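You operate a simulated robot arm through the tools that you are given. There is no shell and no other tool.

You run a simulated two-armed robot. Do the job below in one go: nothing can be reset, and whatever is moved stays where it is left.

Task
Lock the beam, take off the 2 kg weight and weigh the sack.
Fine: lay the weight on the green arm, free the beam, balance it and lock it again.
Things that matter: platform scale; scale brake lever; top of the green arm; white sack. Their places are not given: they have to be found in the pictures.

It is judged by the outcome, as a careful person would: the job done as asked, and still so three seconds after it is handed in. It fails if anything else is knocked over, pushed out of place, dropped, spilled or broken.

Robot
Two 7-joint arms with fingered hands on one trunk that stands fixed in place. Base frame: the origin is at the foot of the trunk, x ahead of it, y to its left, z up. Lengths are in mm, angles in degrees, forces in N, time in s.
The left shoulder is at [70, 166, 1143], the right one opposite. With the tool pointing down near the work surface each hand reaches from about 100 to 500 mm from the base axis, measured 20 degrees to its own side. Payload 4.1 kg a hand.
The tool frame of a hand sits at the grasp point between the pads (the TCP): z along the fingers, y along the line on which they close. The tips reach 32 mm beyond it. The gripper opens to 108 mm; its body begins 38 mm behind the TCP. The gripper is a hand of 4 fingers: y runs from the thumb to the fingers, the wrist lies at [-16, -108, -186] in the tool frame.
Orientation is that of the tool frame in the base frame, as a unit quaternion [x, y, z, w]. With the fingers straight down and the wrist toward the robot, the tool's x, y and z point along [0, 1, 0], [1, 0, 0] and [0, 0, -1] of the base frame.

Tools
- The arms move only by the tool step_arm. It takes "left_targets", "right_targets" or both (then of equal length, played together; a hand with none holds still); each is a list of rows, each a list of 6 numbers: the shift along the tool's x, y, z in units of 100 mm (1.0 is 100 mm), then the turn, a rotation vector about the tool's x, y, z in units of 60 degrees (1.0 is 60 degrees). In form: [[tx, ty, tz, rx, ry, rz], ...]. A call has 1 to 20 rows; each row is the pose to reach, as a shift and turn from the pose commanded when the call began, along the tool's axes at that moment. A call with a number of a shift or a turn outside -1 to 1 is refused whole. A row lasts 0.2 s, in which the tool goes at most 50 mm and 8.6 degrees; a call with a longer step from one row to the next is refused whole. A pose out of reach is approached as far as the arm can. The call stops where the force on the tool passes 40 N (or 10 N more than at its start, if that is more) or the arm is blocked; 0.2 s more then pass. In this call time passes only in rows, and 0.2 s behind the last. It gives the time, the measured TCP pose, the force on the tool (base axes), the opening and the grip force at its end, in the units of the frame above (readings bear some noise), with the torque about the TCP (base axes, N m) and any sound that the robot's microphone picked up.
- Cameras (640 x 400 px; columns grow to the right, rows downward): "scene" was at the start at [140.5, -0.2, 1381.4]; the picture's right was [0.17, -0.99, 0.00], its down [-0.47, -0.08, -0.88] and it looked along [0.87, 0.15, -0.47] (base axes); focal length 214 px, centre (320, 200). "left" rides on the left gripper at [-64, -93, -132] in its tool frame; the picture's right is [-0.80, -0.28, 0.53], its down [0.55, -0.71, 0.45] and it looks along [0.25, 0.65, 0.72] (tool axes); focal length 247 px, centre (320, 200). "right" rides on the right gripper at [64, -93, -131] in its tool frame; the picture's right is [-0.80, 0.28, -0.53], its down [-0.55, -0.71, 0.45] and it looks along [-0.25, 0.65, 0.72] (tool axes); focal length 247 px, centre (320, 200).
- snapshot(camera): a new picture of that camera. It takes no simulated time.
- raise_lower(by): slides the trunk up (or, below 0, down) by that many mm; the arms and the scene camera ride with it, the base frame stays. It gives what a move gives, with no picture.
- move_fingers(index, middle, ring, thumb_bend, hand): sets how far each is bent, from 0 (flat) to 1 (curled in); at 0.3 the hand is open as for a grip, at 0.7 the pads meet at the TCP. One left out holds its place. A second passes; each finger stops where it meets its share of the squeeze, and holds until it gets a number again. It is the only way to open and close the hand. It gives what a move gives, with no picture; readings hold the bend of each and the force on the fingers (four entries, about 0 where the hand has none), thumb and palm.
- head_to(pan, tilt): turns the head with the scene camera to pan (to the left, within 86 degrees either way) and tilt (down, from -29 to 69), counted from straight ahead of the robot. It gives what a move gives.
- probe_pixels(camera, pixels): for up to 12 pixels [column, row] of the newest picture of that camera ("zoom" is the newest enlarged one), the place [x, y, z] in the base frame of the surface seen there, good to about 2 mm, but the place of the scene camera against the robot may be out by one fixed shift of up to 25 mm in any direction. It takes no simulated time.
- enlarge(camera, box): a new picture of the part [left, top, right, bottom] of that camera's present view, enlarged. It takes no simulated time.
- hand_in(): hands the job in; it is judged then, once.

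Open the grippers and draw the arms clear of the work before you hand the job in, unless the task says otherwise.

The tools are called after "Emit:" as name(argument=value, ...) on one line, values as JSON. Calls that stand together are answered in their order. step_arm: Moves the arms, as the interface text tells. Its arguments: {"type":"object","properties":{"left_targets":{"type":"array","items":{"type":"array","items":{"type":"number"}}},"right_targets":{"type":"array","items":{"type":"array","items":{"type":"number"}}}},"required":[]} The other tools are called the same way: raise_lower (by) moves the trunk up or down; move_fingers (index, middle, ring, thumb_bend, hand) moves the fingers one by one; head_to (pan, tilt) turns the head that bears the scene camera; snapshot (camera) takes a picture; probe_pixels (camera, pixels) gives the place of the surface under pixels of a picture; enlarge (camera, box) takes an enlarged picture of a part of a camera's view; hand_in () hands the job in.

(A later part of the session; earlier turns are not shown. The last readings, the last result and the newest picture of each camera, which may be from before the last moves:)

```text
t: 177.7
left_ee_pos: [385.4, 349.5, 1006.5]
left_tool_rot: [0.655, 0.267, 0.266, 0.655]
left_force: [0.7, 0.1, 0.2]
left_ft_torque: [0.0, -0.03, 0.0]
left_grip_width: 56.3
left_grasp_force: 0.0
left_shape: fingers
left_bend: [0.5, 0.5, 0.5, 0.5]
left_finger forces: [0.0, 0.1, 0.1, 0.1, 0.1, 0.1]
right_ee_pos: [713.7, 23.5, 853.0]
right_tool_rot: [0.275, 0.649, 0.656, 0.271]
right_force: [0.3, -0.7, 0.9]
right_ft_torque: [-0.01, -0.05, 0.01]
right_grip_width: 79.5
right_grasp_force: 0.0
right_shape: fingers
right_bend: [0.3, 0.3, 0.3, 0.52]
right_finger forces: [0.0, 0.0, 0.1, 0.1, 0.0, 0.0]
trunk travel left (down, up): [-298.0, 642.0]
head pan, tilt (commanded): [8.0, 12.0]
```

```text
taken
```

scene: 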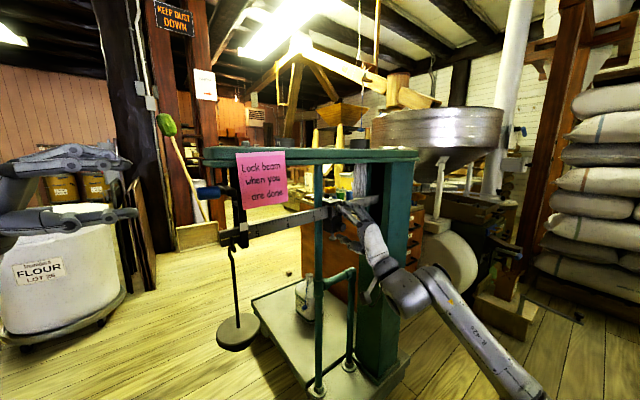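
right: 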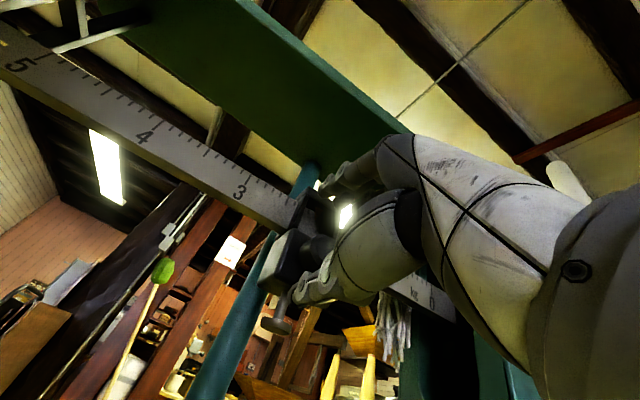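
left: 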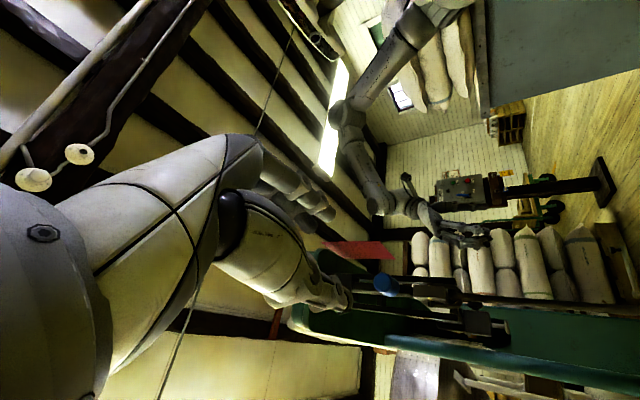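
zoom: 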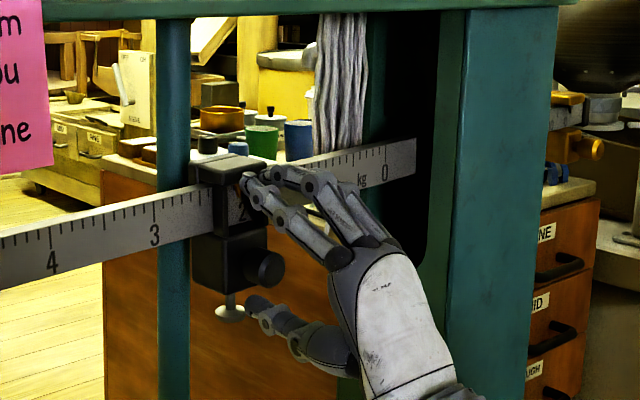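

The hand is again around the knob. I pinch it lightly with thumb and fingers.

Emit:
move_fingers(hand="right", index=0.64, middle=0.66, ring=0.64, thumb_bend=0.66)

Emit:
enlarge(camera="scene", box=[280, 160, 430, 260])

```text
t: 178.7
left_ee_pos: [386.0, 349.3, 1005.8]
left_tool_rot: [0.655, 0.267, 0.267, 0.655]
left_force: [0.2, -0.2, 0.6]
left_ft_torque: [0.03, 0.0, 0.02]
left_grip_width: 56.4
left_grasp_force: 0.0
left_shape: fingers
left_bend: [0.5, 0.5, 0.5, 0.5]
left_finger forces: [0.0, 0.0, 0.0, 0.0, 0.0, 0.0]
right_ee_pos: [713.2, 22.5, 851.8]
right_tool_rot: [0.275, 0.649, 0.655, 0.271]
right_force: [1.1, -0.5, -1.0]
right_ft_torque: [0.02, 0.02, -0.02]
right_grip_width: 21.7
right_grasp_force: 3.6
right_shape: fingers
right_bend: [0.64, 0.63, 0.64, 0.63]
right_finger forces: [0.1, 3.1, 0.0, 0.1, 3.7, 0.0]
trunk travel left (down, up): [-298.0, 642.0]
head pan, tilt (commanded): [8.0, 12.0]
```

```text
4.00 times, centred on (355, 210) of scene
```

zoom: 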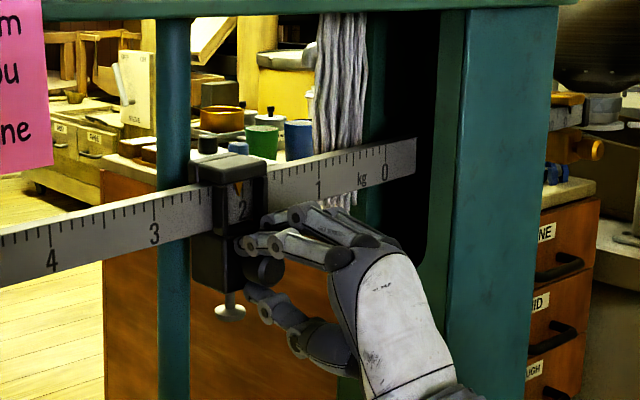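

Pinched with 3–4 N. I draw the poise 25 mm toward the column (toward zero), following the beam's slope.

Emit:
step_arm(right_targets=[[-0.05, 0.002, 0, 0, 0, 0], [-0.1, 0.005, 0, 0, 0, 0], [-0.15, 0.007, 0, 0, 0, 0], [-0.2, 0.01, 0, 0, 0, 0], [-0.25, 0.012, 0, 0, 0, 0]])

Emit:
enlarge(camera="scene", box=[280, 160, 430, 260])

```text
t: 179.9
left_ee_pos: [385.3, 348.2, 1005.5]
left_tool_rot: [0.655, 0.267, 0.267, 0.655]
left_force: [0.0, 1.2, 0.6]
left_ft_torque: [-0.05, 0.01, 0.0]
left_grip_width: 56.0
left_grasp_force: 0.1
left_shape: fingers
left_bend: [0.5, 0.5, 0.5, 0.5]
left_finger forces: [0.0, 0.0, 0.0, 0.1, 0.0, 0.0]
right_ee_pos: [730.5, 6.0, 854.6]
right_tool_rot: [0.274, 0.65, 0.655, 0.27]
right_force: [1.1, 1.4, -0.2]
right_ft_torque: [0.01, -0.01, -0.03]
right_grip_width: 21.9
right_grasp_force: 3.4
right_shape: fingers
right_bend: [0.64, 0.63, 0.64, 0.62]
right_finger forces: [0.2, 2.8, 0.0, 0.1, 3.6, 0.0]
trunk travel left (down, up): [-298.0, 642.0]
head pan, tilt (commanded): [8.0, 12.0]
```

```text
4.00 times, centred on (355, 210) of scene
```

zoom: 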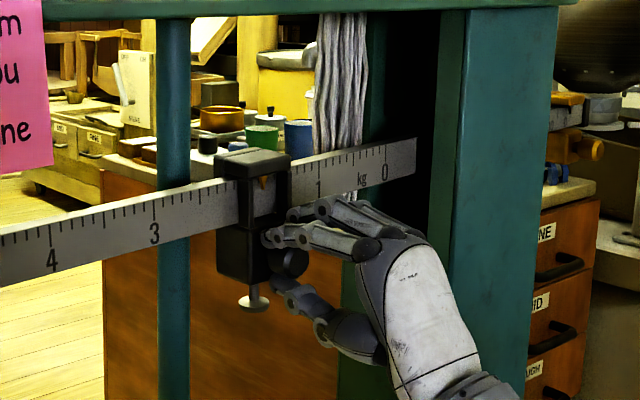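

The poise slides easily; the pointer is now near 1.7. I open the fingers to let the beam swing free and see its response.

Emit:
move_fingers(hand="right", index=0.45, middle=0.45, ring=0.45, thumb_bend=0.48)

Emit:
snapshot(camera="scene")

Emit:
enlarge(camera="scene", box=[200, 150, 400, 280])

Emit:
probe_pixels(camera="zoom", pixels=[[75, 248], [150, 230], [250, 205], [330, 187], [380, 175], [510, 148], [570, 133]])

```text
t: 180.9
left_ee_pos: [385.4, 348.8, 1006.8]
left_tool_rot: [0.655, 0.267, 0.266, 0.655]
left_force: [0.0, -0.2, -0.3]
left_ft_torque: [0.01, 0.03, 0.02]
left_grip_width: 56.0
left_grasp_force: 0.1
left_shape: fingers
left_bend: [0.5, 0.5, 0.5, 0.5]
left_finger forces: [0.1, 0.0, 0.0, 0.0, 0.0, 0.1]
right_ee_pos: [731.0, 6.3, 854.7]
right_tool_rot: [0.275, 0.649, 0.656, 0.27]
right_force: [-0.5, -0.7, -0.6]
right_ft_torque: [0.01, -0.07, 0.0]
right_grip_width: 64.6
right_grasp_force: 0.1
right_shape: fingers
right_bend: [0.45, 0.45, 0.45, 0.48]
right_finger forces: [0.0, 0.1, 0.1, 0.0, 0.0, 0.0]
trunk travel left (down, up): [-298.0, 642.0]
head pan, tilt (commanded): [8.0, 12.0]
```

```text
taken
```

scene: 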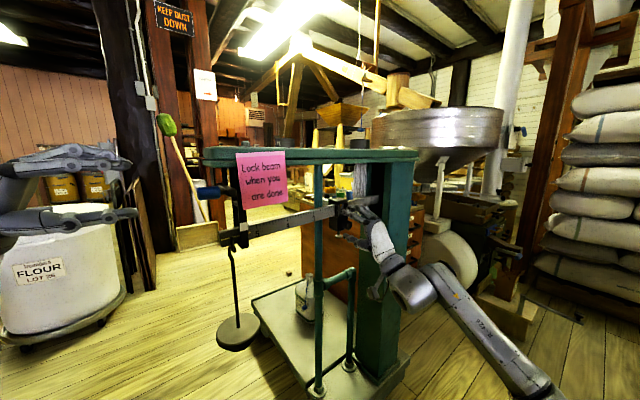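

```text
3.08 times, centred on (300, 215) of scene
```

zoom: 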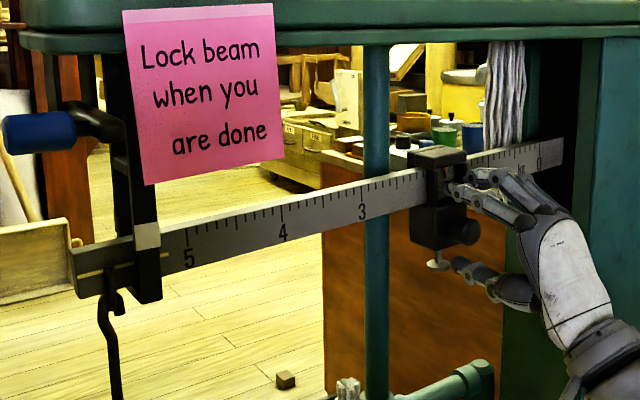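

```text
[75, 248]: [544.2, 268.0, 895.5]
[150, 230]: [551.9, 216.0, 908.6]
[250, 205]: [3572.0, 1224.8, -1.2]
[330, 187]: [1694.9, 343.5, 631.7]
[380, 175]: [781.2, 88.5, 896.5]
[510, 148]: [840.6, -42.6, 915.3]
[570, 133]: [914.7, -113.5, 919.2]
```

The beam stays down, so the sack is lighter than 1.7, or the beam needs a nudge. I press up lightly under the knob with the thumb to see whether the beam is free.

Emit:
move_fingers(hand="right", thumb_bend=0.74)

Emit:
enlarge(camera="scene", box=[200, 150, 400, 280])

Emit:
probe_pixels(camera="zoom", pixels=[[75, 248], [78, 244], [78, 240], [150, 230], [510, 148]])

```text
t: 181.9
left_ee_pos: [384.4, 349.0, 1005.9]
left_tool_rot: [0.655, 0.266, 0.267, 0.655]
left_force: [0.5, -0.6, 0.0]
left_ft_torque: [0.02, 0.02, -0.03]
left_grip_width: 56.1
left_grasp_force: 0.0
left_shape: fingers
left_bend: [0.5, 0.5, 0.5, 0.5]
left_finger forces: [0.0, 0.1, 0.0, 0.0, 0.0, 0.1]
right_ee_pos: [730.7, 6.6, 853.7]
right_tool_rot: [0.275, 0.649, 0.655, 0.271]
right_force: [0.2, 0.4, -0.9]
right_ft_torque: [0.0, -0.02, 0.04]
right_grip_width: 28.9
right_grasp_force: 0.4
right_shape: fingers
right_bend: [0.45, 0.45, 0.45, 0.74]
right_finger forces: [0.1, 0.0, 0.0, 0.0, 1.0, 0.0]
trunk travel left (down, up): [-298.0, 642.0]
head pan, tilt (commanded): [8.0, 12.0]
```

```text
3.08 times, centred on (300, 215) of scene
```

zoom: 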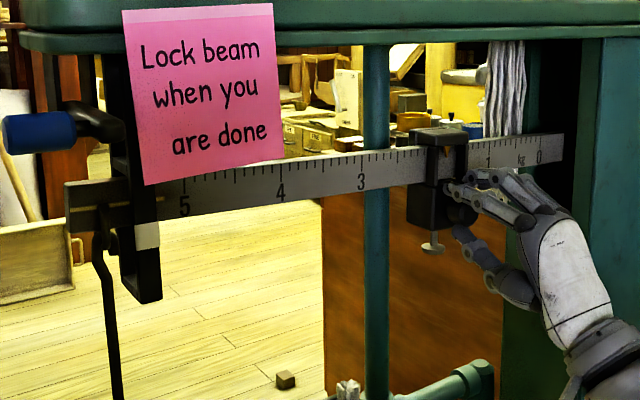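

```text
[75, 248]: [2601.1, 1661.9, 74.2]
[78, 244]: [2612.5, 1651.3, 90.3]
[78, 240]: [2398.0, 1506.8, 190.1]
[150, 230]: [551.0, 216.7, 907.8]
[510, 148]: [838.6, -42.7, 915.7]
```

The beam lifts freely with only about 1 N: it is free with the lever horizontal. I lower it gently, then take the poise further toward zero.

Emit:
move_fingers(hand="right", thumb_bend=0.65)

Emit:
move_fingers(hand="right", index=0.6, middle=0.66, ring=0.6, thumb_bend=0.66)

Emit:
step_arm(right_targets=[[-0.05, 0.002, 0, 0, 0, 0], [-0.1, 0.005, 0, 0, 0, 0], [-0.15, 0.007, 0, 0, 0, 0], [-0.2, 0.01, 0, 0, 0, 0], [-0.25, 0.012, 0, 0, 0, 0]])

Emit:
move_fingers(hand="right", index=0.4, middle=0.4, ring=0.4, thumb_bend=0.44)

Emit:
snapshot(camera="scene")

Emit:
enlarge(camera="scene", box=[200, 150, 400, 280])

```text
t: 182.9
left_ee_pos: [384.6, 349.0, 1006.2]
left_tool_rot: [0.655, 0.266, 0.266, 0.655]
left_force: [0.1, 0.5, -0.2]
left_ft_torque: [-0.01, -0.01, 0.02]
left_grip_width: 56.1
left_grasp_force: 0.1
left_shape: fingers
left_bend: [0.5, 0.5, 0.5, 0.5]
left_finger forces: [0.0, 0.0, 0.0, 0.1, 0.0, 0.0]
right_ee_pos: [731.0, 5.4, 853.6]
right_tool_rot: [0.275, 0.649, 0.655, 0.271]
right_force: [-0.2, -0.1, -0.5]
right_ft_torque: [0.0, 0.02, 0.0]
right_grip_width: 43.1
right_grasp_force: 0.5
right_shape: fingers
right_bend: [0.45, 0.45, 0.45, 0.64]
right_finger forces: [0.1, 0.1, 0.1, 0.0, 0.3, 0.0]
trunk travel left (down, up): [-298.0, 642.0]
head pan, tilt (commanded): [8.0, 12.0]
```

```text
t: 183.9
left_ee_pos: [384.8, 349.5, 1005.9]
left_tool_rot: [0.655, 0.267, 0.266, 0.655]
left_force: [-0.2, -0.2, -0.5]
left_ft_torque: [0.02, 0.02, -0.01]
left_grip_width: 55.9
left_grasp_force: 0.0
left_shape: fingers
left_bend: [0.5, 0.5, 0.5, 0.5]
left_finger forces: [0.1, 0.0, 0.0, 0.0, 0.0, 0.0]
right_ee_pos: [730.7, 5.5, 853.4]
right_tool_rot: [0.275, 0.648, 0.656, 0.27]
right_force: [0.4, -1.2, -0.1]
right_ft_torque: [-0.02, 0.0, -0.03]
right_grip_width: 26.4
right_grasp_force: 3.5
right_shape: fingers
right_bend: [0.6, 0.63, 0.6, 0.63]
right_finger forces: [0.0, 3.4, 0.0, 0.0, 3.3, 0.0]
trunk travel left (down, up): [-298.0, 642.0]
head pan, tilt (commanded): [8.0, 12.0]
```

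```text
t: 185.1
left_ee_pos: [385.8, 348.1, 1006.7]
left_tool_rot: [0.655, 0.267, 0.267, 0.655]
left_force: [-0.3, -0.2, 1.1]
left_ft_torque: [-0.06, 0.0, 0.01]
left_grip_width: 56.2
left_grasp_force: 0.0
left_shape: fingers
left_bend: [0.5, 0.5, 0.5, 0.5]
left_finger forces: [0.0, 0.0, 0.0, 0.0, 0.0, 0.1]
right_ee_pos: [748.5, -12.0, 855.2]
right_tool_rot: [0.275, 0.649, 0.655, 0.271]
right_force: [0.5, 0.1, 0.2]
right_ft_torque: [-0.01, 0.0, -0.04]
right_grip_width: 25.7
right_grasp_force: 4.0
right_shape: fingers
right_bend: [0.6, 0.63, 0.6, 0.63]
right_finger forces: [0.0, 3.1, 0.0, 0.0, 3.3, 0.0]
trunk travel left (down, up): [-298.0, 642.0]
head pan, tilt (commanded): [8.0, 12.0]
```

```text
t: 186.1
left_ee_pos: [386.4, 349.1, 1007.8]
left_tool_rot: [0.655, 0.267, 0.266, 0.655]
left_force: [-0.2, -0.1, 0.5]
left_ft_torque: [0.02, 0.03, -0.01]
left_grip_width: 56.0
left_grasp_force: 0.1
left_shape: fingers
left_bend: [0.5, 0.5, 0.5, 0.5]
left_finger forces: [0.0, 0.0, 0.1, 0.1, 0.0, 0.0]
right_ee_pos: [747.8, -12.0, 854.0]
right_tool_rot: [0.275, 0.649, 0.655, 0.271]
right_force: [-0.5, -0.1, -0.5]
right_ft_torque: [0.01, -0.01, 0.01]
right_grip_width: 76.6
right_grasp_force: 0.0
right_shape: fingers
right_bend: [0.4, 0.4, 0.4, 0.44]
right_finger forces: [0.0, 0.0, 0.1, 0.0, 0.1, 0.1]
trunk travel left (down, up): [-298.0, 642.0]
head pan, tilt (commanded): [8.0, 12.0]
```

```text
taken
```

scene: 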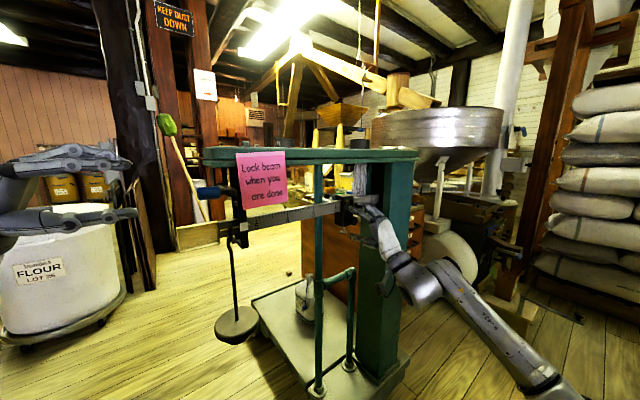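

```text
3.08 times, centred on (300, 215) of scene
```

zoom: 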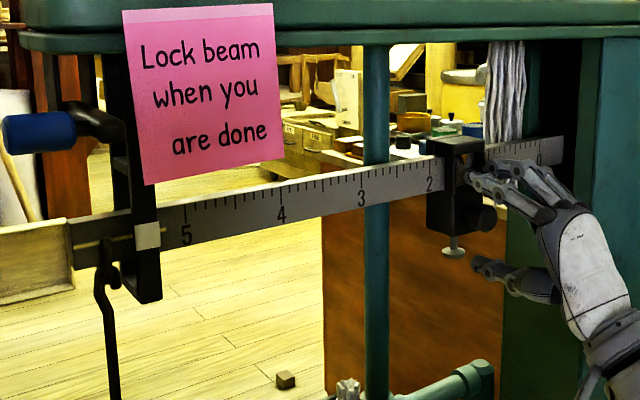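

The beam has risen to a middle position: near balance. I let it settle for a second and look closely at the index.

Emit:
step_arm(left_targets=[[0, 0, 0, 0, 0, 0], [0, 0, 0, 0, 0, 0], [0, 0, 0, 0, 0, 0], [0, 0, 0, 0, 0, 0], [0, 0, 0, 0, 0, 0]])

Emit:
enlarge(camera="scene", box=[200, 150, 400, 280])

Emit:
enlarge(camera="scene", box=[215, 200, 279, 240])

Emit:
enlarge(camera="scene", box=[320, 180, 384, 220])

```text
t: 187.3
left_ee_pos: [385.2, 348.0, 1006.8]
left_tool_rot: [0.655, 0.267, 0.267, 0.655]
left_force: [-0.3, 0.7, -0.1]
left_ft_torque: [0.01, -0.02, -0.02]
left_grip_width: 56.1
left_grasp_force: 0.0
left_shape: fingers
left_bend: [0.5, 0.5, 0.5, 0.5]
left_finger forces: [0.0, 0.0, 0.0, 0.0, 0.0, 0.0]
right_ee_pos: [748.3, -12.3, 855.3]
right_tool_rot: [0.275, 0.649, 0.655, 0.272]
right_force: [0.1, -0.1, -0.1]
right_ft_torque: [0.01, -0.02, -0.01]
right_grip_width: 76.6
right_grasp_force: 0.0
right_shape: fingers
right_bend: [0.4, 0.4, 0.4, 0.44]
right_finger forces: [0.0, 0.1, 0.0, 0.0, 0.1, 0.0]
trunk travel left (down, up): [-298.0, 642.0]
head pan, tilt (commanded): [8.0, 12.0]
```

```text
3.08 times, centred on (300, 215) of scene
```

zoom: 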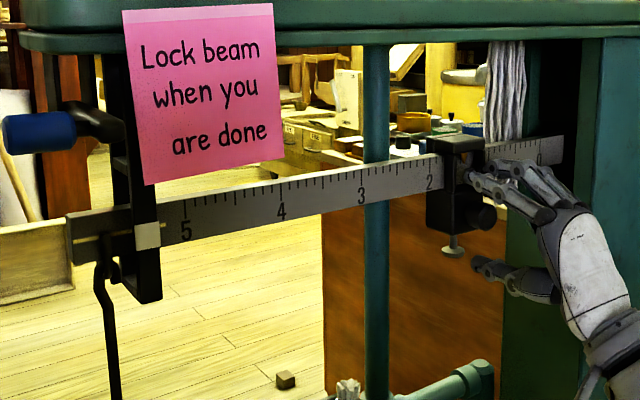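

```text
10.00 times, centred on (247, 220) of scene
```

zoom: 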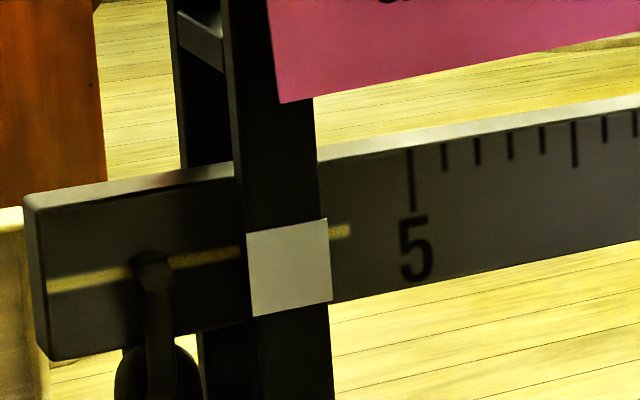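

```text
10.00 times, centred on (352, 200) of scene
```

zoom: 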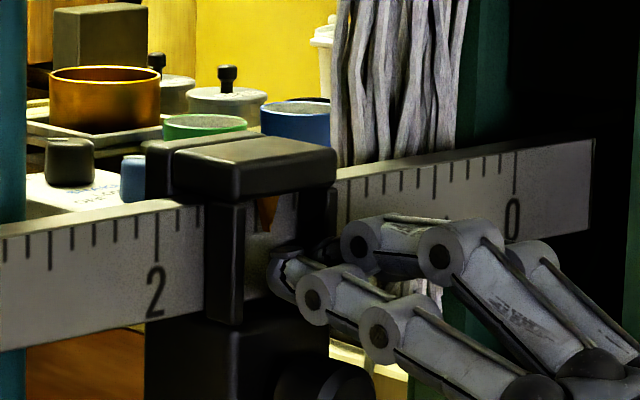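

The beam's yellow line is close to the white index plate. I wait a little more to see whether it is drifting.

Emit:
step_arm(left_targets=[[0, 0, 0, 0, 0, 0], [0, 0, 0, 0, 0, 0], [0, 0, 0, 0, 0, 0], [0, 0, 0, 0, 0, 0], [0, 0, 0, 0, 0, 0], [0, 0, 0, 0, 0, 0], [0, 0, 0, 0, 0, 0], [0, 0, 0, 0, 0, 0], [0, 0, 0, 0, 0, 0], [0, 0, 0, 0, 0, 0]])

Emit:
enlarge(camera="scene", box=[215, 200, 279, 240])

Emit:
probe_pixels(camera="zoom", pixels=[[60, 195], [60, 283], [220, 254], [335, 232], [290, 225], [290, 310], [290, 267], [420, 145], [600, 110]])

```text
t: 189.5
left_ee_pos: [384.6, 348.9, 1005.7]
left_tool_rot: [0.655, 0.266, 0.267, 0.655]
left_force: [0.3, 0.0, -0.2]
left_ft_torque: [-0.03, 0.01, 0.02]
left_grip_width: 56.4
left_grasp_force: 0.0
left_shape: fingers
left_bend: [0.5, 0.5, 0.5, 0.5]
left_finger forces: [0.1, 0.0, 0.0, 0.0, 0.1, 0.0]
right_ee_pos: [748.0, -12.0, 854.3]
right_tool_rot: [0.274, 0.65, 0.655, 0.271]
right_force: [-0.4, 0.3, -0.5]
right_ft_torque: [0.01, 0.0, -0.03]
right_grip_width: 76.7
right_grasp_force: 0.0
right_shape: fingers
right_bend: [0.4, 0.4, 0.4, 0.44]
right_finger forces: [0.0, 0.2, 0.1, 0.0, 0.0, 0.0]
trunk travel left (down, up): [-298.0, 642.0]
head pan, tilt (commanded): [8.0, 12.0]
```

```text
10.00 times, centred on (247, 220) of scene
```

zoom: 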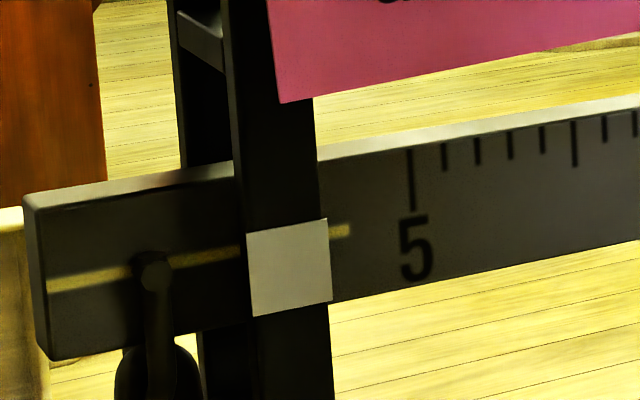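

```text
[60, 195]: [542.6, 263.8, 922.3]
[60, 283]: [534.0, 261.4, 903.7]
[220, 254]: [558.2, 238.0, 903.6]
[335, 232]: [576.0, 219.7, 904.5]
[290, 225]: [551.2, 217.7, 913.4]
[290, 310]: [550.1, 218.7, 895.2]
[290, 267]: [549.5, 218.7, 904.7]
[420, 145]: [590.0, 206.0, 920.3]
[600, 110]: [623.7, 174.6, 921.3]
```

The beam has come to rest level: yellow line at z≈904 along its length, index plate from 895 to 913 (centre 904). I zoom further to measure how exact the balance is, and read the pointer.

Emit:
enlarge(camera="scene", box=[232, 214, 264, 234])

Emit:
probe_pixels(camera="zoom", pixels=[[60, 300], [110, 285], [160, 275], [445, 205], [420, 212], [270, 190], [270, 390], [250, 300], [380, 170], [380, 360], [330, 270]])

Emit:
enlarge(camera="scene", box=[216, 190, 390, 240])

Emit:
probe_pixels(camera="zoom", pixels=[[20, 240], [140, 220], [200, 210], [260, 200], [320, 190], [380, 178], [400, 175], [590, 135], [610, 131]])

```text
16.00 times, centred on (248, 224) of scene
```

zoom: 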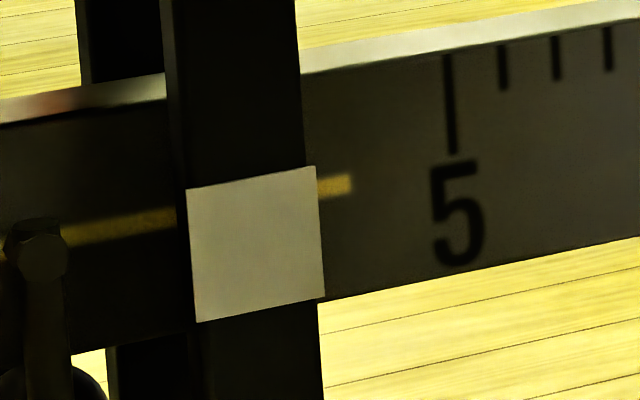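

```text
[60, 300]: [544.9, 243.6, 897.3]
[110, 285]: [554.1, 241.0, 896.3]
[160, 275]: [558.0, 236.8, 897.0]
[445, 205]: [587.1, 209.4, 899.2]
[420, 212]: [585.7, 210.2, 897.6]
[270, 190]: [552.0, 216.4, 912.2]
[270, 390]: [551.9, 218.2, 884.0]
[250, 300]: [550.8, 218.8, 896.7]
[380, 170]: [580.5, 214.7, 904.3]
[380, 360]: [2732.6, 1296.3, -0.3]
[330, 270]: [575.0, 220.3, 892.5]
```

```text
3.68 times, centred on (303, 215) of scene
```

zoom: 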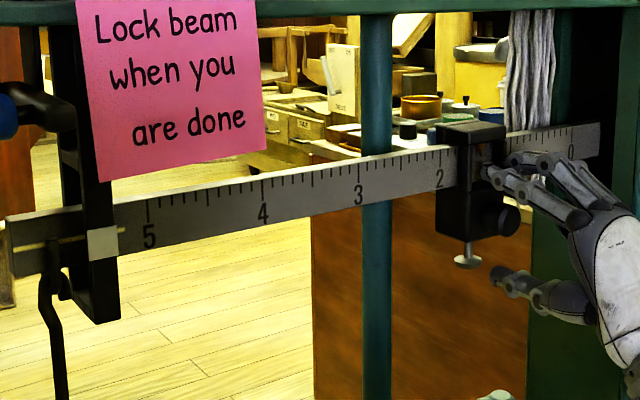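

```text
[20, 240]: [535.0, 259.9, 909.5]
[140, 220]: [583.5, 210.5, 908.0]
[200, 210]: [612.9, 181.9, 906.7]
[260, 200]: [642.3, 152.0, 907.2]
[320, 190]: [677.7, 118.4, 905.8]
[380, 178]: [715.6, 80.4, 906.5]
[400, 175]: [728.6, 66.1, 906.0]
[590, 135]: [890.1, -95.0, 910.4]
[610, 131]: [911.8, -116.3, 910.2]
```

The balance is exact to about a millimetre at the tip (line ≈904, plate centre ≈904.5) and steady, with the pointer near 1.4 kg. I withdraw the right hand straight back without touching the poise.

Emit:
step_arm(right_targets=[[0, 0, -0.15, 0, 0, 0], [0, 0, -0.35, 0, 0, 0], [0, 0, -0.6, 0, 0, 0], [0, 0, -0.85, 0, 0, 0], [0, 0, -1.0, 0, 0, 0]])

Emit:
snapshot(camera="scene")

Emit:
enlarge(camera="scene", box=[320, 180, 384, 220])

Emit:
enlarge(camera="scene", box=[215, 200, 279, 240])

Emit:
snapshot(camera="right")

```text
t: 190.7
left_ee_pos: [384.6, 348.2, 1006.1]
left_tool_rot: [0.655, 0.267, 0.266, 0.655]
left_force: [-0.4, 0.3, 0.0]
left_ft_torque: [0.02, 0.02, 0.02]
left_grip_width: 56.1
left_grasp_force: 0.0
left_shape: fingers
left_bend: [0.5, 0.5, 0.5, 0.5]
left_finger forces: [0.1, 0.0, 0.0, 0.0, 0.0, 0.0]
right_ee_pos: [676.5, -81.6, 852.9]
right_tool_rot: [0.275, 0.649, 0.656, 0.27]
right_force: [-0.3, -0.4, -0.4]
right_ft_torque: [0.01, 0.02, 0.01]
right_grip_width: 76.8
right_grasp_force: 0.1
right_shape: fingers
right_bend: [0.4, 0.4, 0.4, 0.44]
right_finger forces: [0.0, 0.1, 0.0, 0.0, 0.1, 0.0]
trunk travel left (down, up): [-298.0, 642.0]
head pan, tilt (commanded): [8.0, 12.0]
```

```text
taken
```

scene: 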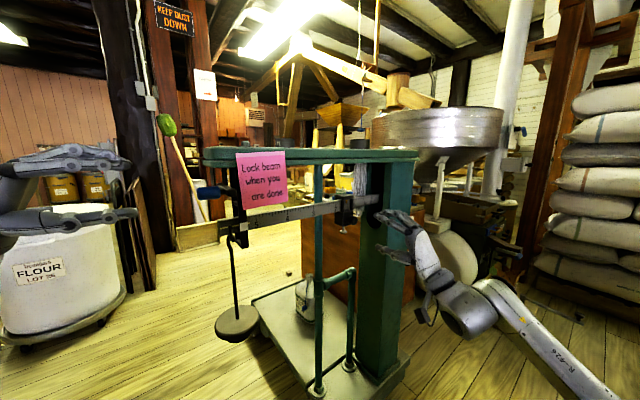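

```text
10.00 times, centred on (352, 200) of scene
```

zoom: 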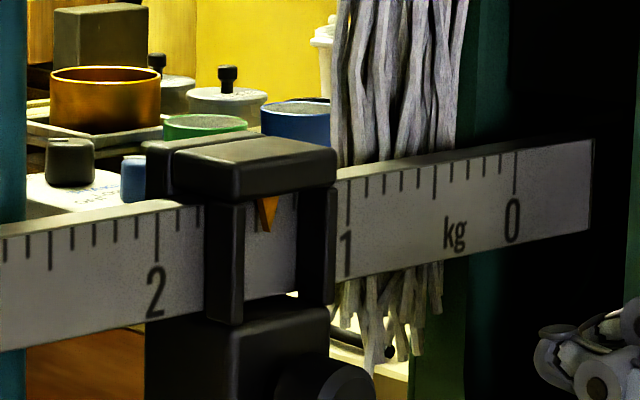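

```text
10.00 times, centred on (247, 220) of scene
```

zoom: 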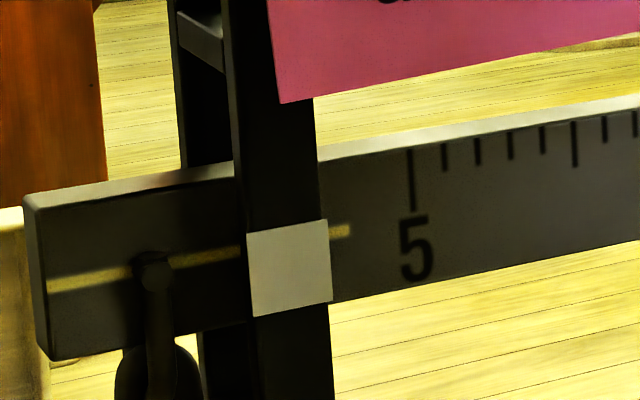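

```text
taken
```

right: 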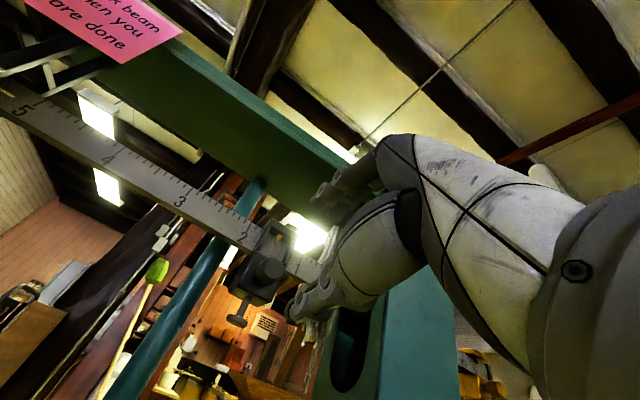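

Balance unchanged after withdrawing; the pointer reads about 1.4 kg. I measure the beam's level once more at both ends before locking.

Emit:
enlarge(camera="scene", box=[352, 180, 384, 200])

Emit:
probe_pixels(camera="zoom", pixels=[[100, 200], [200, 180], [300, 160], [400, 140], [130, 192], [250, 168], [350, 150]])

Emit:
enlarge(camera="scene", box=[260, 196, 324, 216])

Emit:
probe_pixels(camera="zoom", pixels=[[50, 235], [50, 240], [150, 215], [250, 195], [350, 178], [450, 160], [550, 142]])

```text
16.00 times, centred on (368, 190) of scene
```

zoom: 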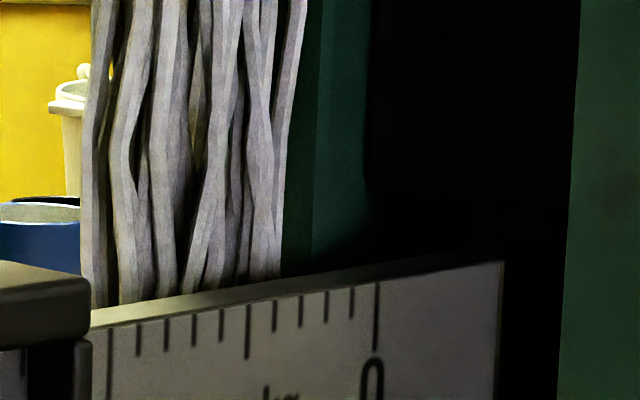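

```text
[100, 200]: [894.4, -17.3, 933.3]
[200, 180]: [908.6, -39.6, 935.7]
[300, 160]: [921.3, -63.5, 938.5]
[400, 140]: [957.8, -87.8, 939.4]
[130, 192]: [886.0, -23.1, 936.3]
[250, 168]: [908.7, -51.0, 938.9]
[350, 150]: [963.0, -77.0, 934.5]
```

```text
10.00 times, centred on (292, 206) of scene
```

zoom: 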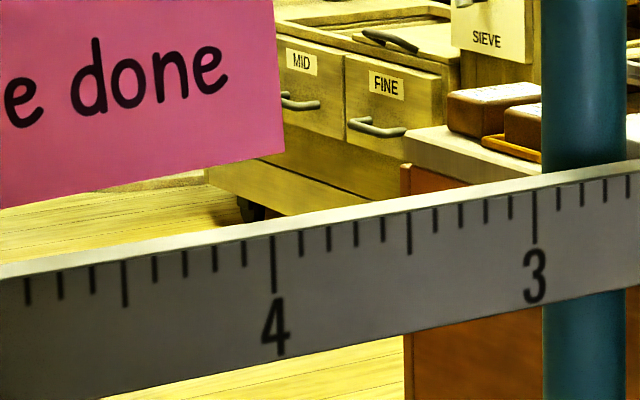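

```text
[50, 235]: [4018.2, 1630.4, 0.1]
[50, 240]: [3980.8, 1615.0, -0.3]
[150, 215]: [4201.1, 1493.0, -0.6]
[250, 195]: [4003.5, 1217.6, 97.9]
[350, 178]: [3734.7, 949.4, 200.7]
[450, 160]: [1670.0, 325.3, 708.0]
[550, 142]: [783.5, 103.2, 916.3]
```

I re-probe on the beam's bright top surface proper.

Emit:
probe_pixels(camera="zoom", pixels=[[40, 266], [100, 256], [200, 240], [300, 222], [400, 205], [500, 188], [530, 183]])

Emit:
enlarge(camera="scene", box=[352, 180, 384, 200])

Emit:
probe_pixels(camera="zoom", pixels=[[130, 310], [200, 298], [250, 290], [300, 282], [350, 275], [400, 270], [450, 264]])

Emit:
enlarge(camera="scene", box=[215, 205, 247, 225])

Emit:
probe_pixels(camera="zoom", pixels=[[60, 215], [120, 208], [200, 195], [300, 180], [60, 225], [120, 218], [200, 205]])

```text
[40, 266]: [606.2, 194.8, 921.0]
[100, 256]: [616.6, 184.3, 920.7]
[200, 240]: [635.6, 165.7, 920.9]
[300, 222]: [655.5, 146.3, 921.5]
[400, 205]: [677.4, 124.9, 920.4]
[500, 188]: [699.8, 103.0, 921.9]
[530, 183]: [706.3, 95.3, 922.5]
```

```text
16.00 times, centred on (368, 190) of scene
```

zoom: 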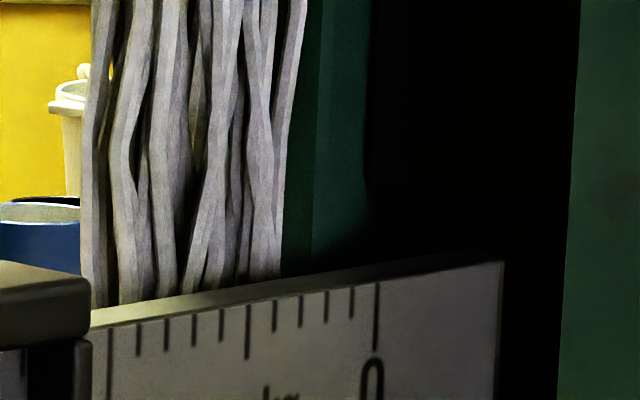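

```text
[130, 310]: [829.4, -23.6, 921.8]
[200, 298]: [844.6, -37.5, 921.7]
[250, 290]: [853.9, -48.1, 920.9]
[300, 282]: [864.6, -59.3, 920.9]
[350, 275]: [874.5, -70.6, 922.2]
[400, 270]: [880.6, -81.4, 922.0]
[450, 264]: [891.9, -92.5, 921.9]
```

```text
16.00 times, centred on (231, 215) of scene
```

zoom: 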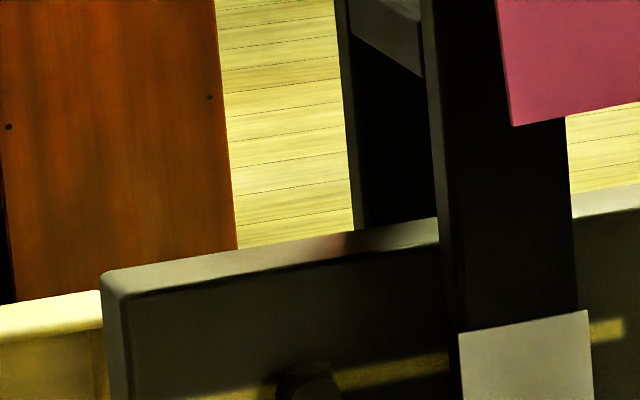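

```text
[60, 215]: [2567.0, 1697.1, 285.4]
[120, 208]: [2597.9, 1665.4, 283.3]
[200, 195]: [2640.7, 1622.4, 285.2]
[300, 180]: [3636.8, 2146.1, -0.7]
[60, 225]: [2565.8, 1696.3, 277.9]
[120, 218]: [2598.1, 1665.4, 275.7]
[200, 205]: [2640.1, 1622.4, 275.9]
```

The beam top reads 921.0–921.6 over its whole length: level to within 0.1°. Now I lock it: the left hand goes back over the lever's knob from the outer end.

Emit:
step_arm(left_targets=[[-0.02, -0.1, 0.15, 0, 0, 0], [-0.05, -0.22, 0.35, 0, 0, 0], [-0.05, -0.22, 0.6, 0, 0, 0], [-0.05, -0.22, 0.8, 0, 0, 0], [-0.05, -0.22, 1.0, 0, 0, 0]])

Emit:
head_to(pan=25, tilt=12)

Emit:
snapshot(camera="scene")

Emit:
enlarge(camera="scene", box=[230, 150, 350, 250])

```text
t: 191.9
left_ee_pos: [450.4, 274.4, 986.1]
left_tool_rot: [0.655, 0.267, 0.267, 0.654]
left_force: [0.1, -0.1, 0.7]
left_ft_torque: [-0.02, -0.01, 0.01]
left_grip_width: 56.1
left_grasp_force: 0.1
left_shape: fingers
left_bend: [0.5, 0.5, 0.5, 0.5]
left_finger forces: [0.0, 0.1, 0.0, 0.0, 0.1, 0.0]
right_ee_pos: [677.3, -82.2, 853.1]
right_tool_rot: [0.275, 0.649, 0.655, 0.271]
right_force: [0.4, 0.1, 0.0]
right_ft_torque: [0.03, -0.04, 0.0]
right_grip_width: 76.6
right_grasp_force: 0.0
right_shape: fingers
right_bend: [0.4, 0.4, 0.4, 0.44]
right_finger forces: [0.0, 0.0, 0.1, 0.0, 0.0, 0.1]
trunk travel left (down, up): [-298.0, 642.0]
head pan, tilt (commanded): [8.0, 12.0]
```

```text
t: 192.7
left_ee_pos: [449.8, 274.7, 985.9]
left_tool_rot: [0.655, 0.267, 0.267, 0.655]
left_force: [-0.2, 0.0, 0.0]
left_ft_torque: [0.03, -0.01, -0.04]
left_grip_width: 56.1
left_grasp_force: 0.0
left_shape: fingers
left_bend: [0.5, 0.5, 0.5, 0.5]
left_finger forces: [0.0, 0.0, 0.0, 0.1, 0.0, 0.1]
right_ee_pos: [676.9, -83.1, 853.7]
right_tool_rot: [0.274, 0.649, 0.656, 0.27]
right_force: [-0.1, 0.3, 0.5]
right_ft_torque: [0.04, 0.03, 0.01]
right_grip_width: 76.3
right_grasp_force: 0.0
right_shape: fingers
right_bend: [0.4, 0.4, 0.4, 0.44]
right_finger forces: [0.1, 0.0, 0.0, 0.1, 0.0, 0.0]
trunk travel left (down, up): [-298.0, 642.0]
head pan, tilt (commanded): [25.0, 12.0]
```

```text
taken
```

scene: 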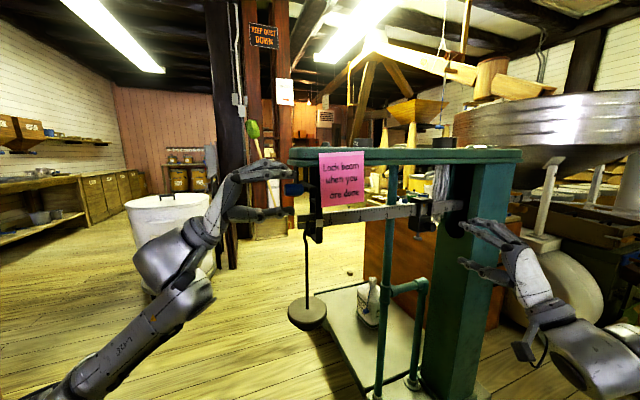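

```text
4.00 times, centred on (290, 200) of scene
```

zoom: 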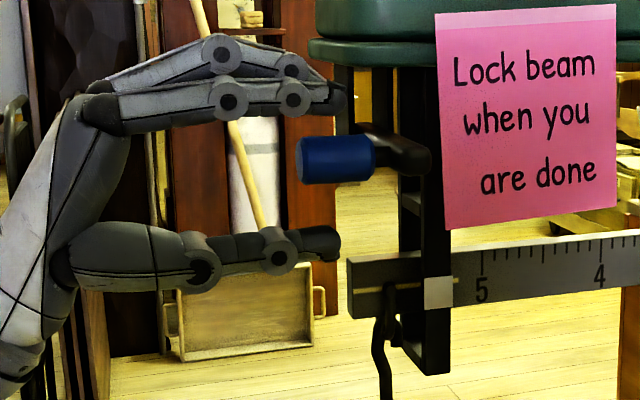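

The knob is between fingers and thumb. I press it down, following the arc as before: first 45 mm of drop.

Emit:
step_arm(left_targets=[[0, -0.05, 0.08, 0, 0, 0], [0, -0.11, 0.08, 0, 0, 0], [0, -0.16, 0.08, 0, 0, 0], [0, -0.22, 0.08, 0, 0, 0], [0.01, -0.27, 0.08, 0, 0, 0], [0.02, -0.32, 0.08, 0, 0, 0], [0.04, -0.37, 0.08, 0, 0, 0], [0.06, -0.42, 0.08, 0, 0, 0]])

Emit:
enlarge(camera="scene", box=[230, 150, 350, 250])

```text
t: 194.5
left_ee_pos: [461.2, 273.3, 943.7]
left_tool_rot: [0.655, 0.267, 0.266, 0.655]
left_force: [-0.9, -0.5, -0.1]
left_ft_torque: [0.0, -0.01, -0.04]
left_grip_width: 56.4
left_grasp_force: 0.2
left_shape: fingers
left_bend: [0.5, 0.5, 0.5, 0.5]
left_finger forces: [0.3, 0.1, 0.0, 0.0, 0.0, 0.1]
right_ee_pos: [676.9, -81.3, 853.6]
right_tool_rot: [0.275, 0.649, 0.655, 0.271]
right_force: [-0.4, 0.3, -0.1]
right_ft_torque: [0.01, 0.0, -0.05]
right_grip_width: 76.6
right_grasp_force: 0.2
right_shape: fingers
right_bend: [0.4, 0.4, 0.4, 0.44]
right_finger forces: [0.1, 0.1, 0.1, 0.0, 0.1, 0.0]
trunk travel left (down, up): [-298.0, 642.0]
head pan, tilt (commanded): [25.0, 12.0]
```

```text
4.00 times, centred on (290, 200) of scene
```

zoom: 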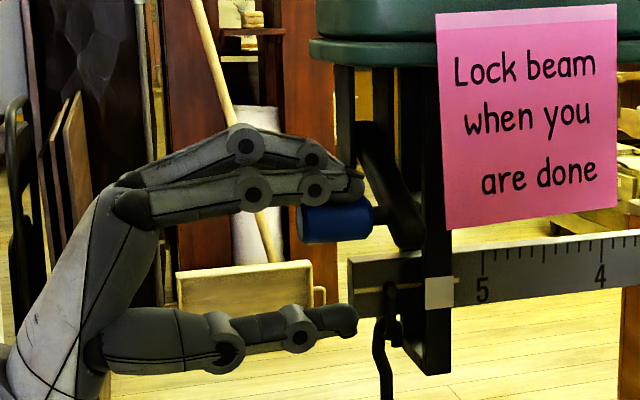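

The lever is about a third down and the beam is untouched. I continue 20 mm down and 12 mm inward, easing outward a little.

Emit:
step_arm(left_targets=[[0.02, -0.05, -0.05, 0, 0, 0], [0.05, -0.1, -0.1, 0, 0, 0], [0.08, -0.15, -0.1, 0, 0, 0], [0.12, -0.2, -0.1, 0, 0, 0]])

Emit:
enlarge(camera="scene", box=[230, 150, 350, 250])

```text
t: 195.5
left_ee_pos: [462.3, 287.7, 923.6]
left_tool_rot: [0.655, 0.267, 0.267, 0.655]
left_force: [0.6, 0.1, 1.9]
left_ft_torque: [0.03, 0.0, -0.04]
left_grip_width: 56.3
left_grasp_force: 0.3
left_shape: fingers
left_bend: [0.5, 0.5, 0.5, 0.5]
left_finger forces: [0.3, 0.0, 0.1, 0.0, 0.1, 0.1]
right_ee_pos: [675.2, -82.1, 853.3]
right_tool_rot: [0.275, 0.649, 0.655, 0.271]
right_force: [-0.9, 0.2, 0.1]
right_ft_torque: [-0.01, -0.01, -0.03]
right_grip_width: 77.0
right_grasp_force: 0.0
right_shape: fingers
right_bend: [0.4, 0.4, 0.4, 0.44]
right_finger forces: [0.0, 0.0, 0.0, 0.0, 0.0, 0.1]
trunk travel left (down, up): [-298.0, 642.0]
head pan, tilt (commanded): [25.0, 12.0]
```

```text
4.00 times, centred on (290, 200) of scene
```

zoom: 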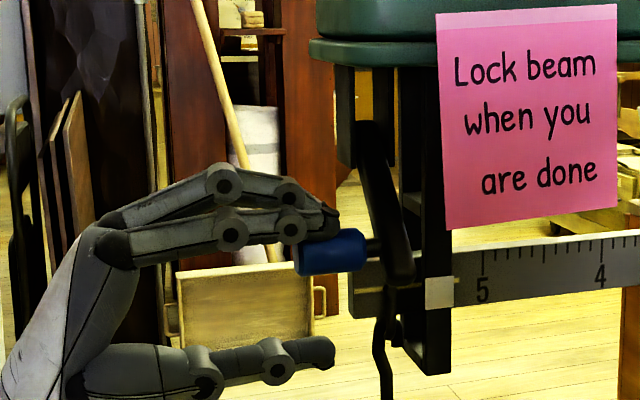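

Lever at about 46°, bar foot just in front of the beam. I roll the hand with the lever and go on to about 60°, watching the beam and the force.

Emit:
step_arm(left_targets=[[0.066, -0.011, 0, 0, 0, 0.133], [0.132, -0.022, 0, 0, 0, 0.267], [0.198, -0.034, 0, 0, 0, 0.4], [0.264, -0.045, 0, 0, 0, 0.533], [0.33, -0.056, 0, 0, 0, 0.667]])

Emit:
enlarge(camera="scene", box=[230, 150, 350, 250])

Emit:
probe_pixels(camera="zoom", pixels=[[368, 140], [375, 190], [382, 240], [385, 275], [360, 258], [370, 255], [440, 240], [520, 235], [600, 222]])

```text
t: 196.7
left_ee_pos: [485.9, 311.7, 916.7]
left_tool_rot: [0.706, 0.025, 0.475, 0.524]
left_force: [0.1, -0.2, 0.2]
left_ft_torque: [0.0, 0.02, 0.02]
left_grip_width: 56.7
left_grasp_force: 0.3
left_shape: fingers
left_bend: [0.49, 0.5, 0.5, 0.5]
left_finger forces: [0.2, 0.1, 0.0, 0.0, 0.1, 0.0]
right_ee_pos: [675.6, -82.4, 852.2]
right_tool_rot: [0.275, 0.649, 0.655, 0.271]
right_force: [-0.5, 0.3, 0.0]
right_ft_torque: [0.0, -0.02, -0.02]
right_grip_width: 76.5
right_grasp_force: 0.1
right_shape: fingers
right_bend: [0.4, 0.4, 0.4, 0.44]
right_finger forces: [0.1, 0.1, 0.0, 0.1, 0.1, 0.0]
trunk travel left (down, up): [-298.0, 642.0]
head pan, tilt (commanded): [25.0, 12.0]
```

```text
4.00 times, centred on (290, 200) of scene
```

zoom: 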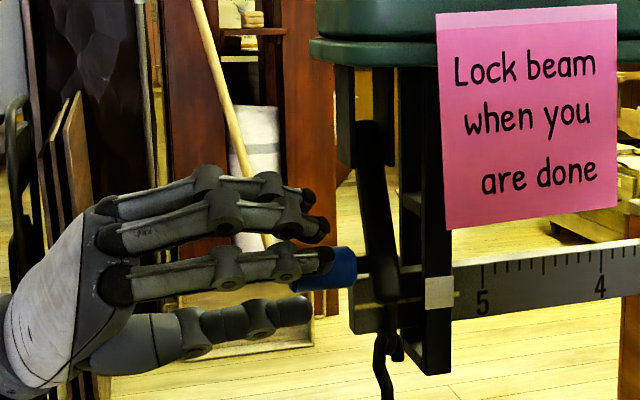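

```text
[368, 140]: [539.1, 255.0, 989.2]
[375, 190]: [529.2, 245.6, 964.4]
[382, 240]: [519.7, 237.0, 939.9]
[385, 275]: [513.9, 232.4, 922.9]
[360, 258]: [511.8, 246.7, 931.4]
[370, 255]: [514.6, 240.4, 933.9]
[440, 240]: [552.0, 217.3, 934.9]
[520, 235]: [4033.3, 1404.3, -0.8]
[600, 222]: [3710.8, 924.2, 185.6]
```

Lever ~63°, still loose; the bar's foot approaches the beam's front. I push on toward vertical in small steps.

Emit:
step_arm(left_targets=[[0.04, -0.035, 0, 0, 0, 0.067], [0.08, -0.07, 0, 0, 0, 0.133], [0.12, -0.11, 0, 0, 0, 0.2], [0.155, -0.145, 0, 0, 0, 0.267], [0.19, -0.18, 0, 0, 0, 0.333]])

Emit:
enlarge(camera="scene", box=[230, 150, 350, 250])

Emit:
probe_pixels(camera="zoom", pixels=[[368, 140], [372, 190], [372, 230], [375, 270], [360, 262], [372, 250], [440, 290], [520, 255], [600, 245]])

```text
t: 197.9
left_ee_pos: [504.7, 330.5, 916.2]
left_tool_rot: [0.7, -0.098, 0.559, 0.433]
left_force: [0.6, 0.2, -0.3]
left_ft_torque: [0.01, 0.01, 0.03]
left_grip_width: 56.1
left_grasp_force: 0.1
left_shape: fingers
left_bend: [0.5, 0.5, 0.5, 0.5]
left_finger forces: [0.1, 0.0, 0.0, 0.0, 0.1, 0.1]
right_ee_pos: [676.8, -81.9, 853.1]
right_tool_rot: [0.275, 0.649, 0.655, 0.271]
right_force: [-0.4, -0.3, 1.0]
right_ft_torque: [-0.02, 0.04, -0.01]
right_grip_width: 76.6
right_grasp_force: 0.1
right_shape: fingers
right_bend: [0.4, 0.4, 0.4, 0.44]
right_finger forces: [0.0, 0.0, 0.1, 0.0, 0.0, 0.0]
trunk travel left (down, up): [-298.0, 642.0]
head pan, tilt (commanded): [25.0, 12.0]
```

```text
4.00 times, centred on (290, 200) of scene
```

zoom: 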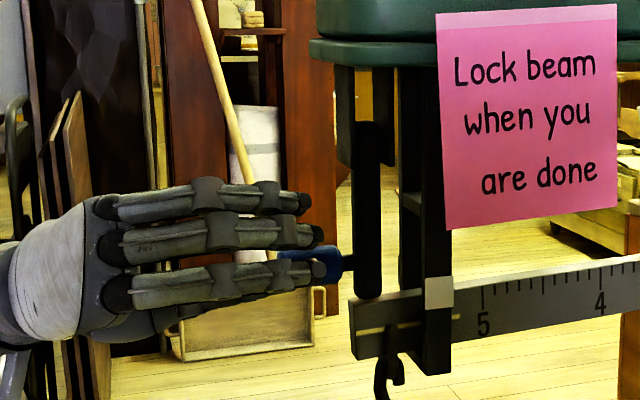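

```text
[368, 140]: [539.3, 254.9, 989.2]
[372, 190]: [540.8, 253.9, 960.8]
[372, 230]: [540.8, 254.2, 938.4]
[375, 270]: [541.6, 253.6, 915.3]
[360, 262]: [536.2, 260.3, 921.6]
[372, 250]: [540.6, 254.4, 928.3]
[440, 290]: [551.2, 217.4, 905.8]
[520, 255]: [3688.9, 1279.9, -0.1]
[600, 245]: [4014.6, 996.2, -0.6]
```

The lever is vertical again and has arrested the beam at its rest stop. I back the left hand away and check lever, beam and poise.

Emit:
step_arm(left_targets=[[0, 0, -0.15, 0, 0, 0], [0, 0, -0.35, 0, 0, 0], [0, 0, -0.6, 0, 0, 0], [0, 0, -0.85, 0, 0, 0], [0, 0, -1.0, 0, 0, 0]])

Emit:
head_to(pan=8, tilt=12)

Emit:
snapshot(camera="scene")

Emit:
enlarge(camera="scene", box=[320, 180, 384, 220])

Emit:
enlarge(camera="scene", box=[190, 140, 310, 240])

```text
t: 199.1
left_ee_pos: [434.4, 402.9, 915.6]
left_tool_rot: [0.7, -0.097, 0.558, 0.434]
left_force: [0.4, -0.4, 0.3]
left_ft_torque: [0.03, 0.03, 0.0]
left_grip_width: 56.2
left_grasp_force: 0.1
left_shape: fingers
left_bend: [0.5, 0.5, 0.5, 0.5]
left_finger forces: [0.1, 0.0, 0.0, 0.0, 0.0, 0.1]
right_ee_pos: [676.3, -81.4, 853.4]
right_tool_rot: [0.276, 0.649, 0.655, 0.271]
right_force: [-0.6, -0.9, -0.1]
right_ft_torque: [-0.03, -0.01, -0.01]
right_grip_width: 76.6
right_grasp_force: 0.0
right_shape: fingers
right_bend: [0.4, 0.4, 0.4, 0.44]
right_finger forces: [0.0, 0.0, 0.1, 0.1, 0.1, 0.1]
trunk travel left (down, up): [-298.0, 642.0]
head pan, tilt (commanded): [25.0, 12.0]
```

```text
t: 199.9
left_ee_pos: [435.1, 402.6, 915.9]
left_tool_rot: [0.7, -0.097, 0.558, 0.434]
left_force: [-0.9, 0.0, -0.8]
left_ft_torque: [0.0, 0.0, 0.0]
left_grip_width: 56.1
left_grasp_force: 0.1
left_shape: fingers
left_bend: [0.5, 0.5, 0.5, 0.5]
left_finger forces: [0.0, 0.0, 0.0, 0.0, 0.1, 0.0]
right_ee_pos: [677.7, -82.8, 852.9]
right_tool_rot: [0.275, 0.649, 0.656, 0.27]
right_force: [-0.3, 0.0, -0.2]
right_ft_torque: [0.01, 0.02, -0.01]
right_grip_width: 76.7
right_grasp_force: 0.0
right_shape: fingers
right_bend: [0.4, 0.4, 0.4, 0.44]
right_finger forces: [0.1, 0.1, 0.0, 0.0, 0.0, 0.0]
trunk travel left (down, up): [-298.0, 642.0]
head pan, tilt (commanded): [8.0, 12.0]
```

```text
taken
```

scene: 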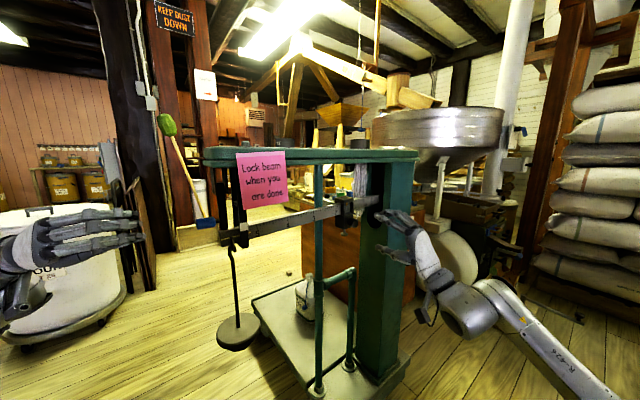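

```text
10.00 times, centred on (352, 200) of scene
```

zoom: 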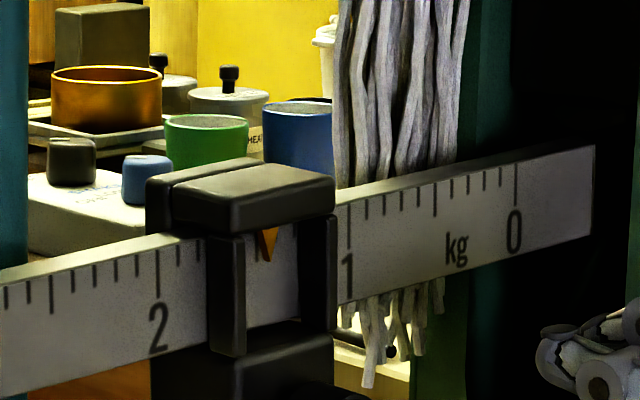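

```text
4.00 times, centred on (250, 190) of scene
```

zoom: 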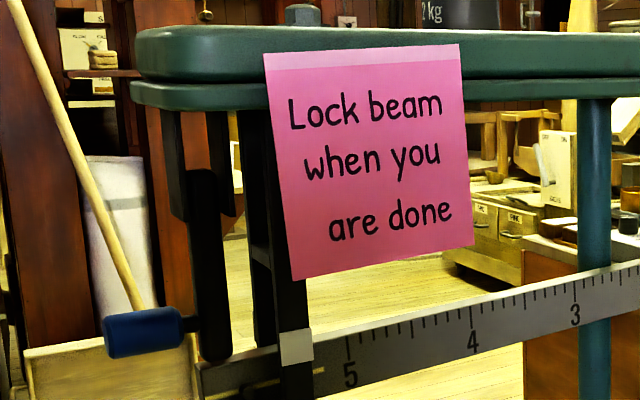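

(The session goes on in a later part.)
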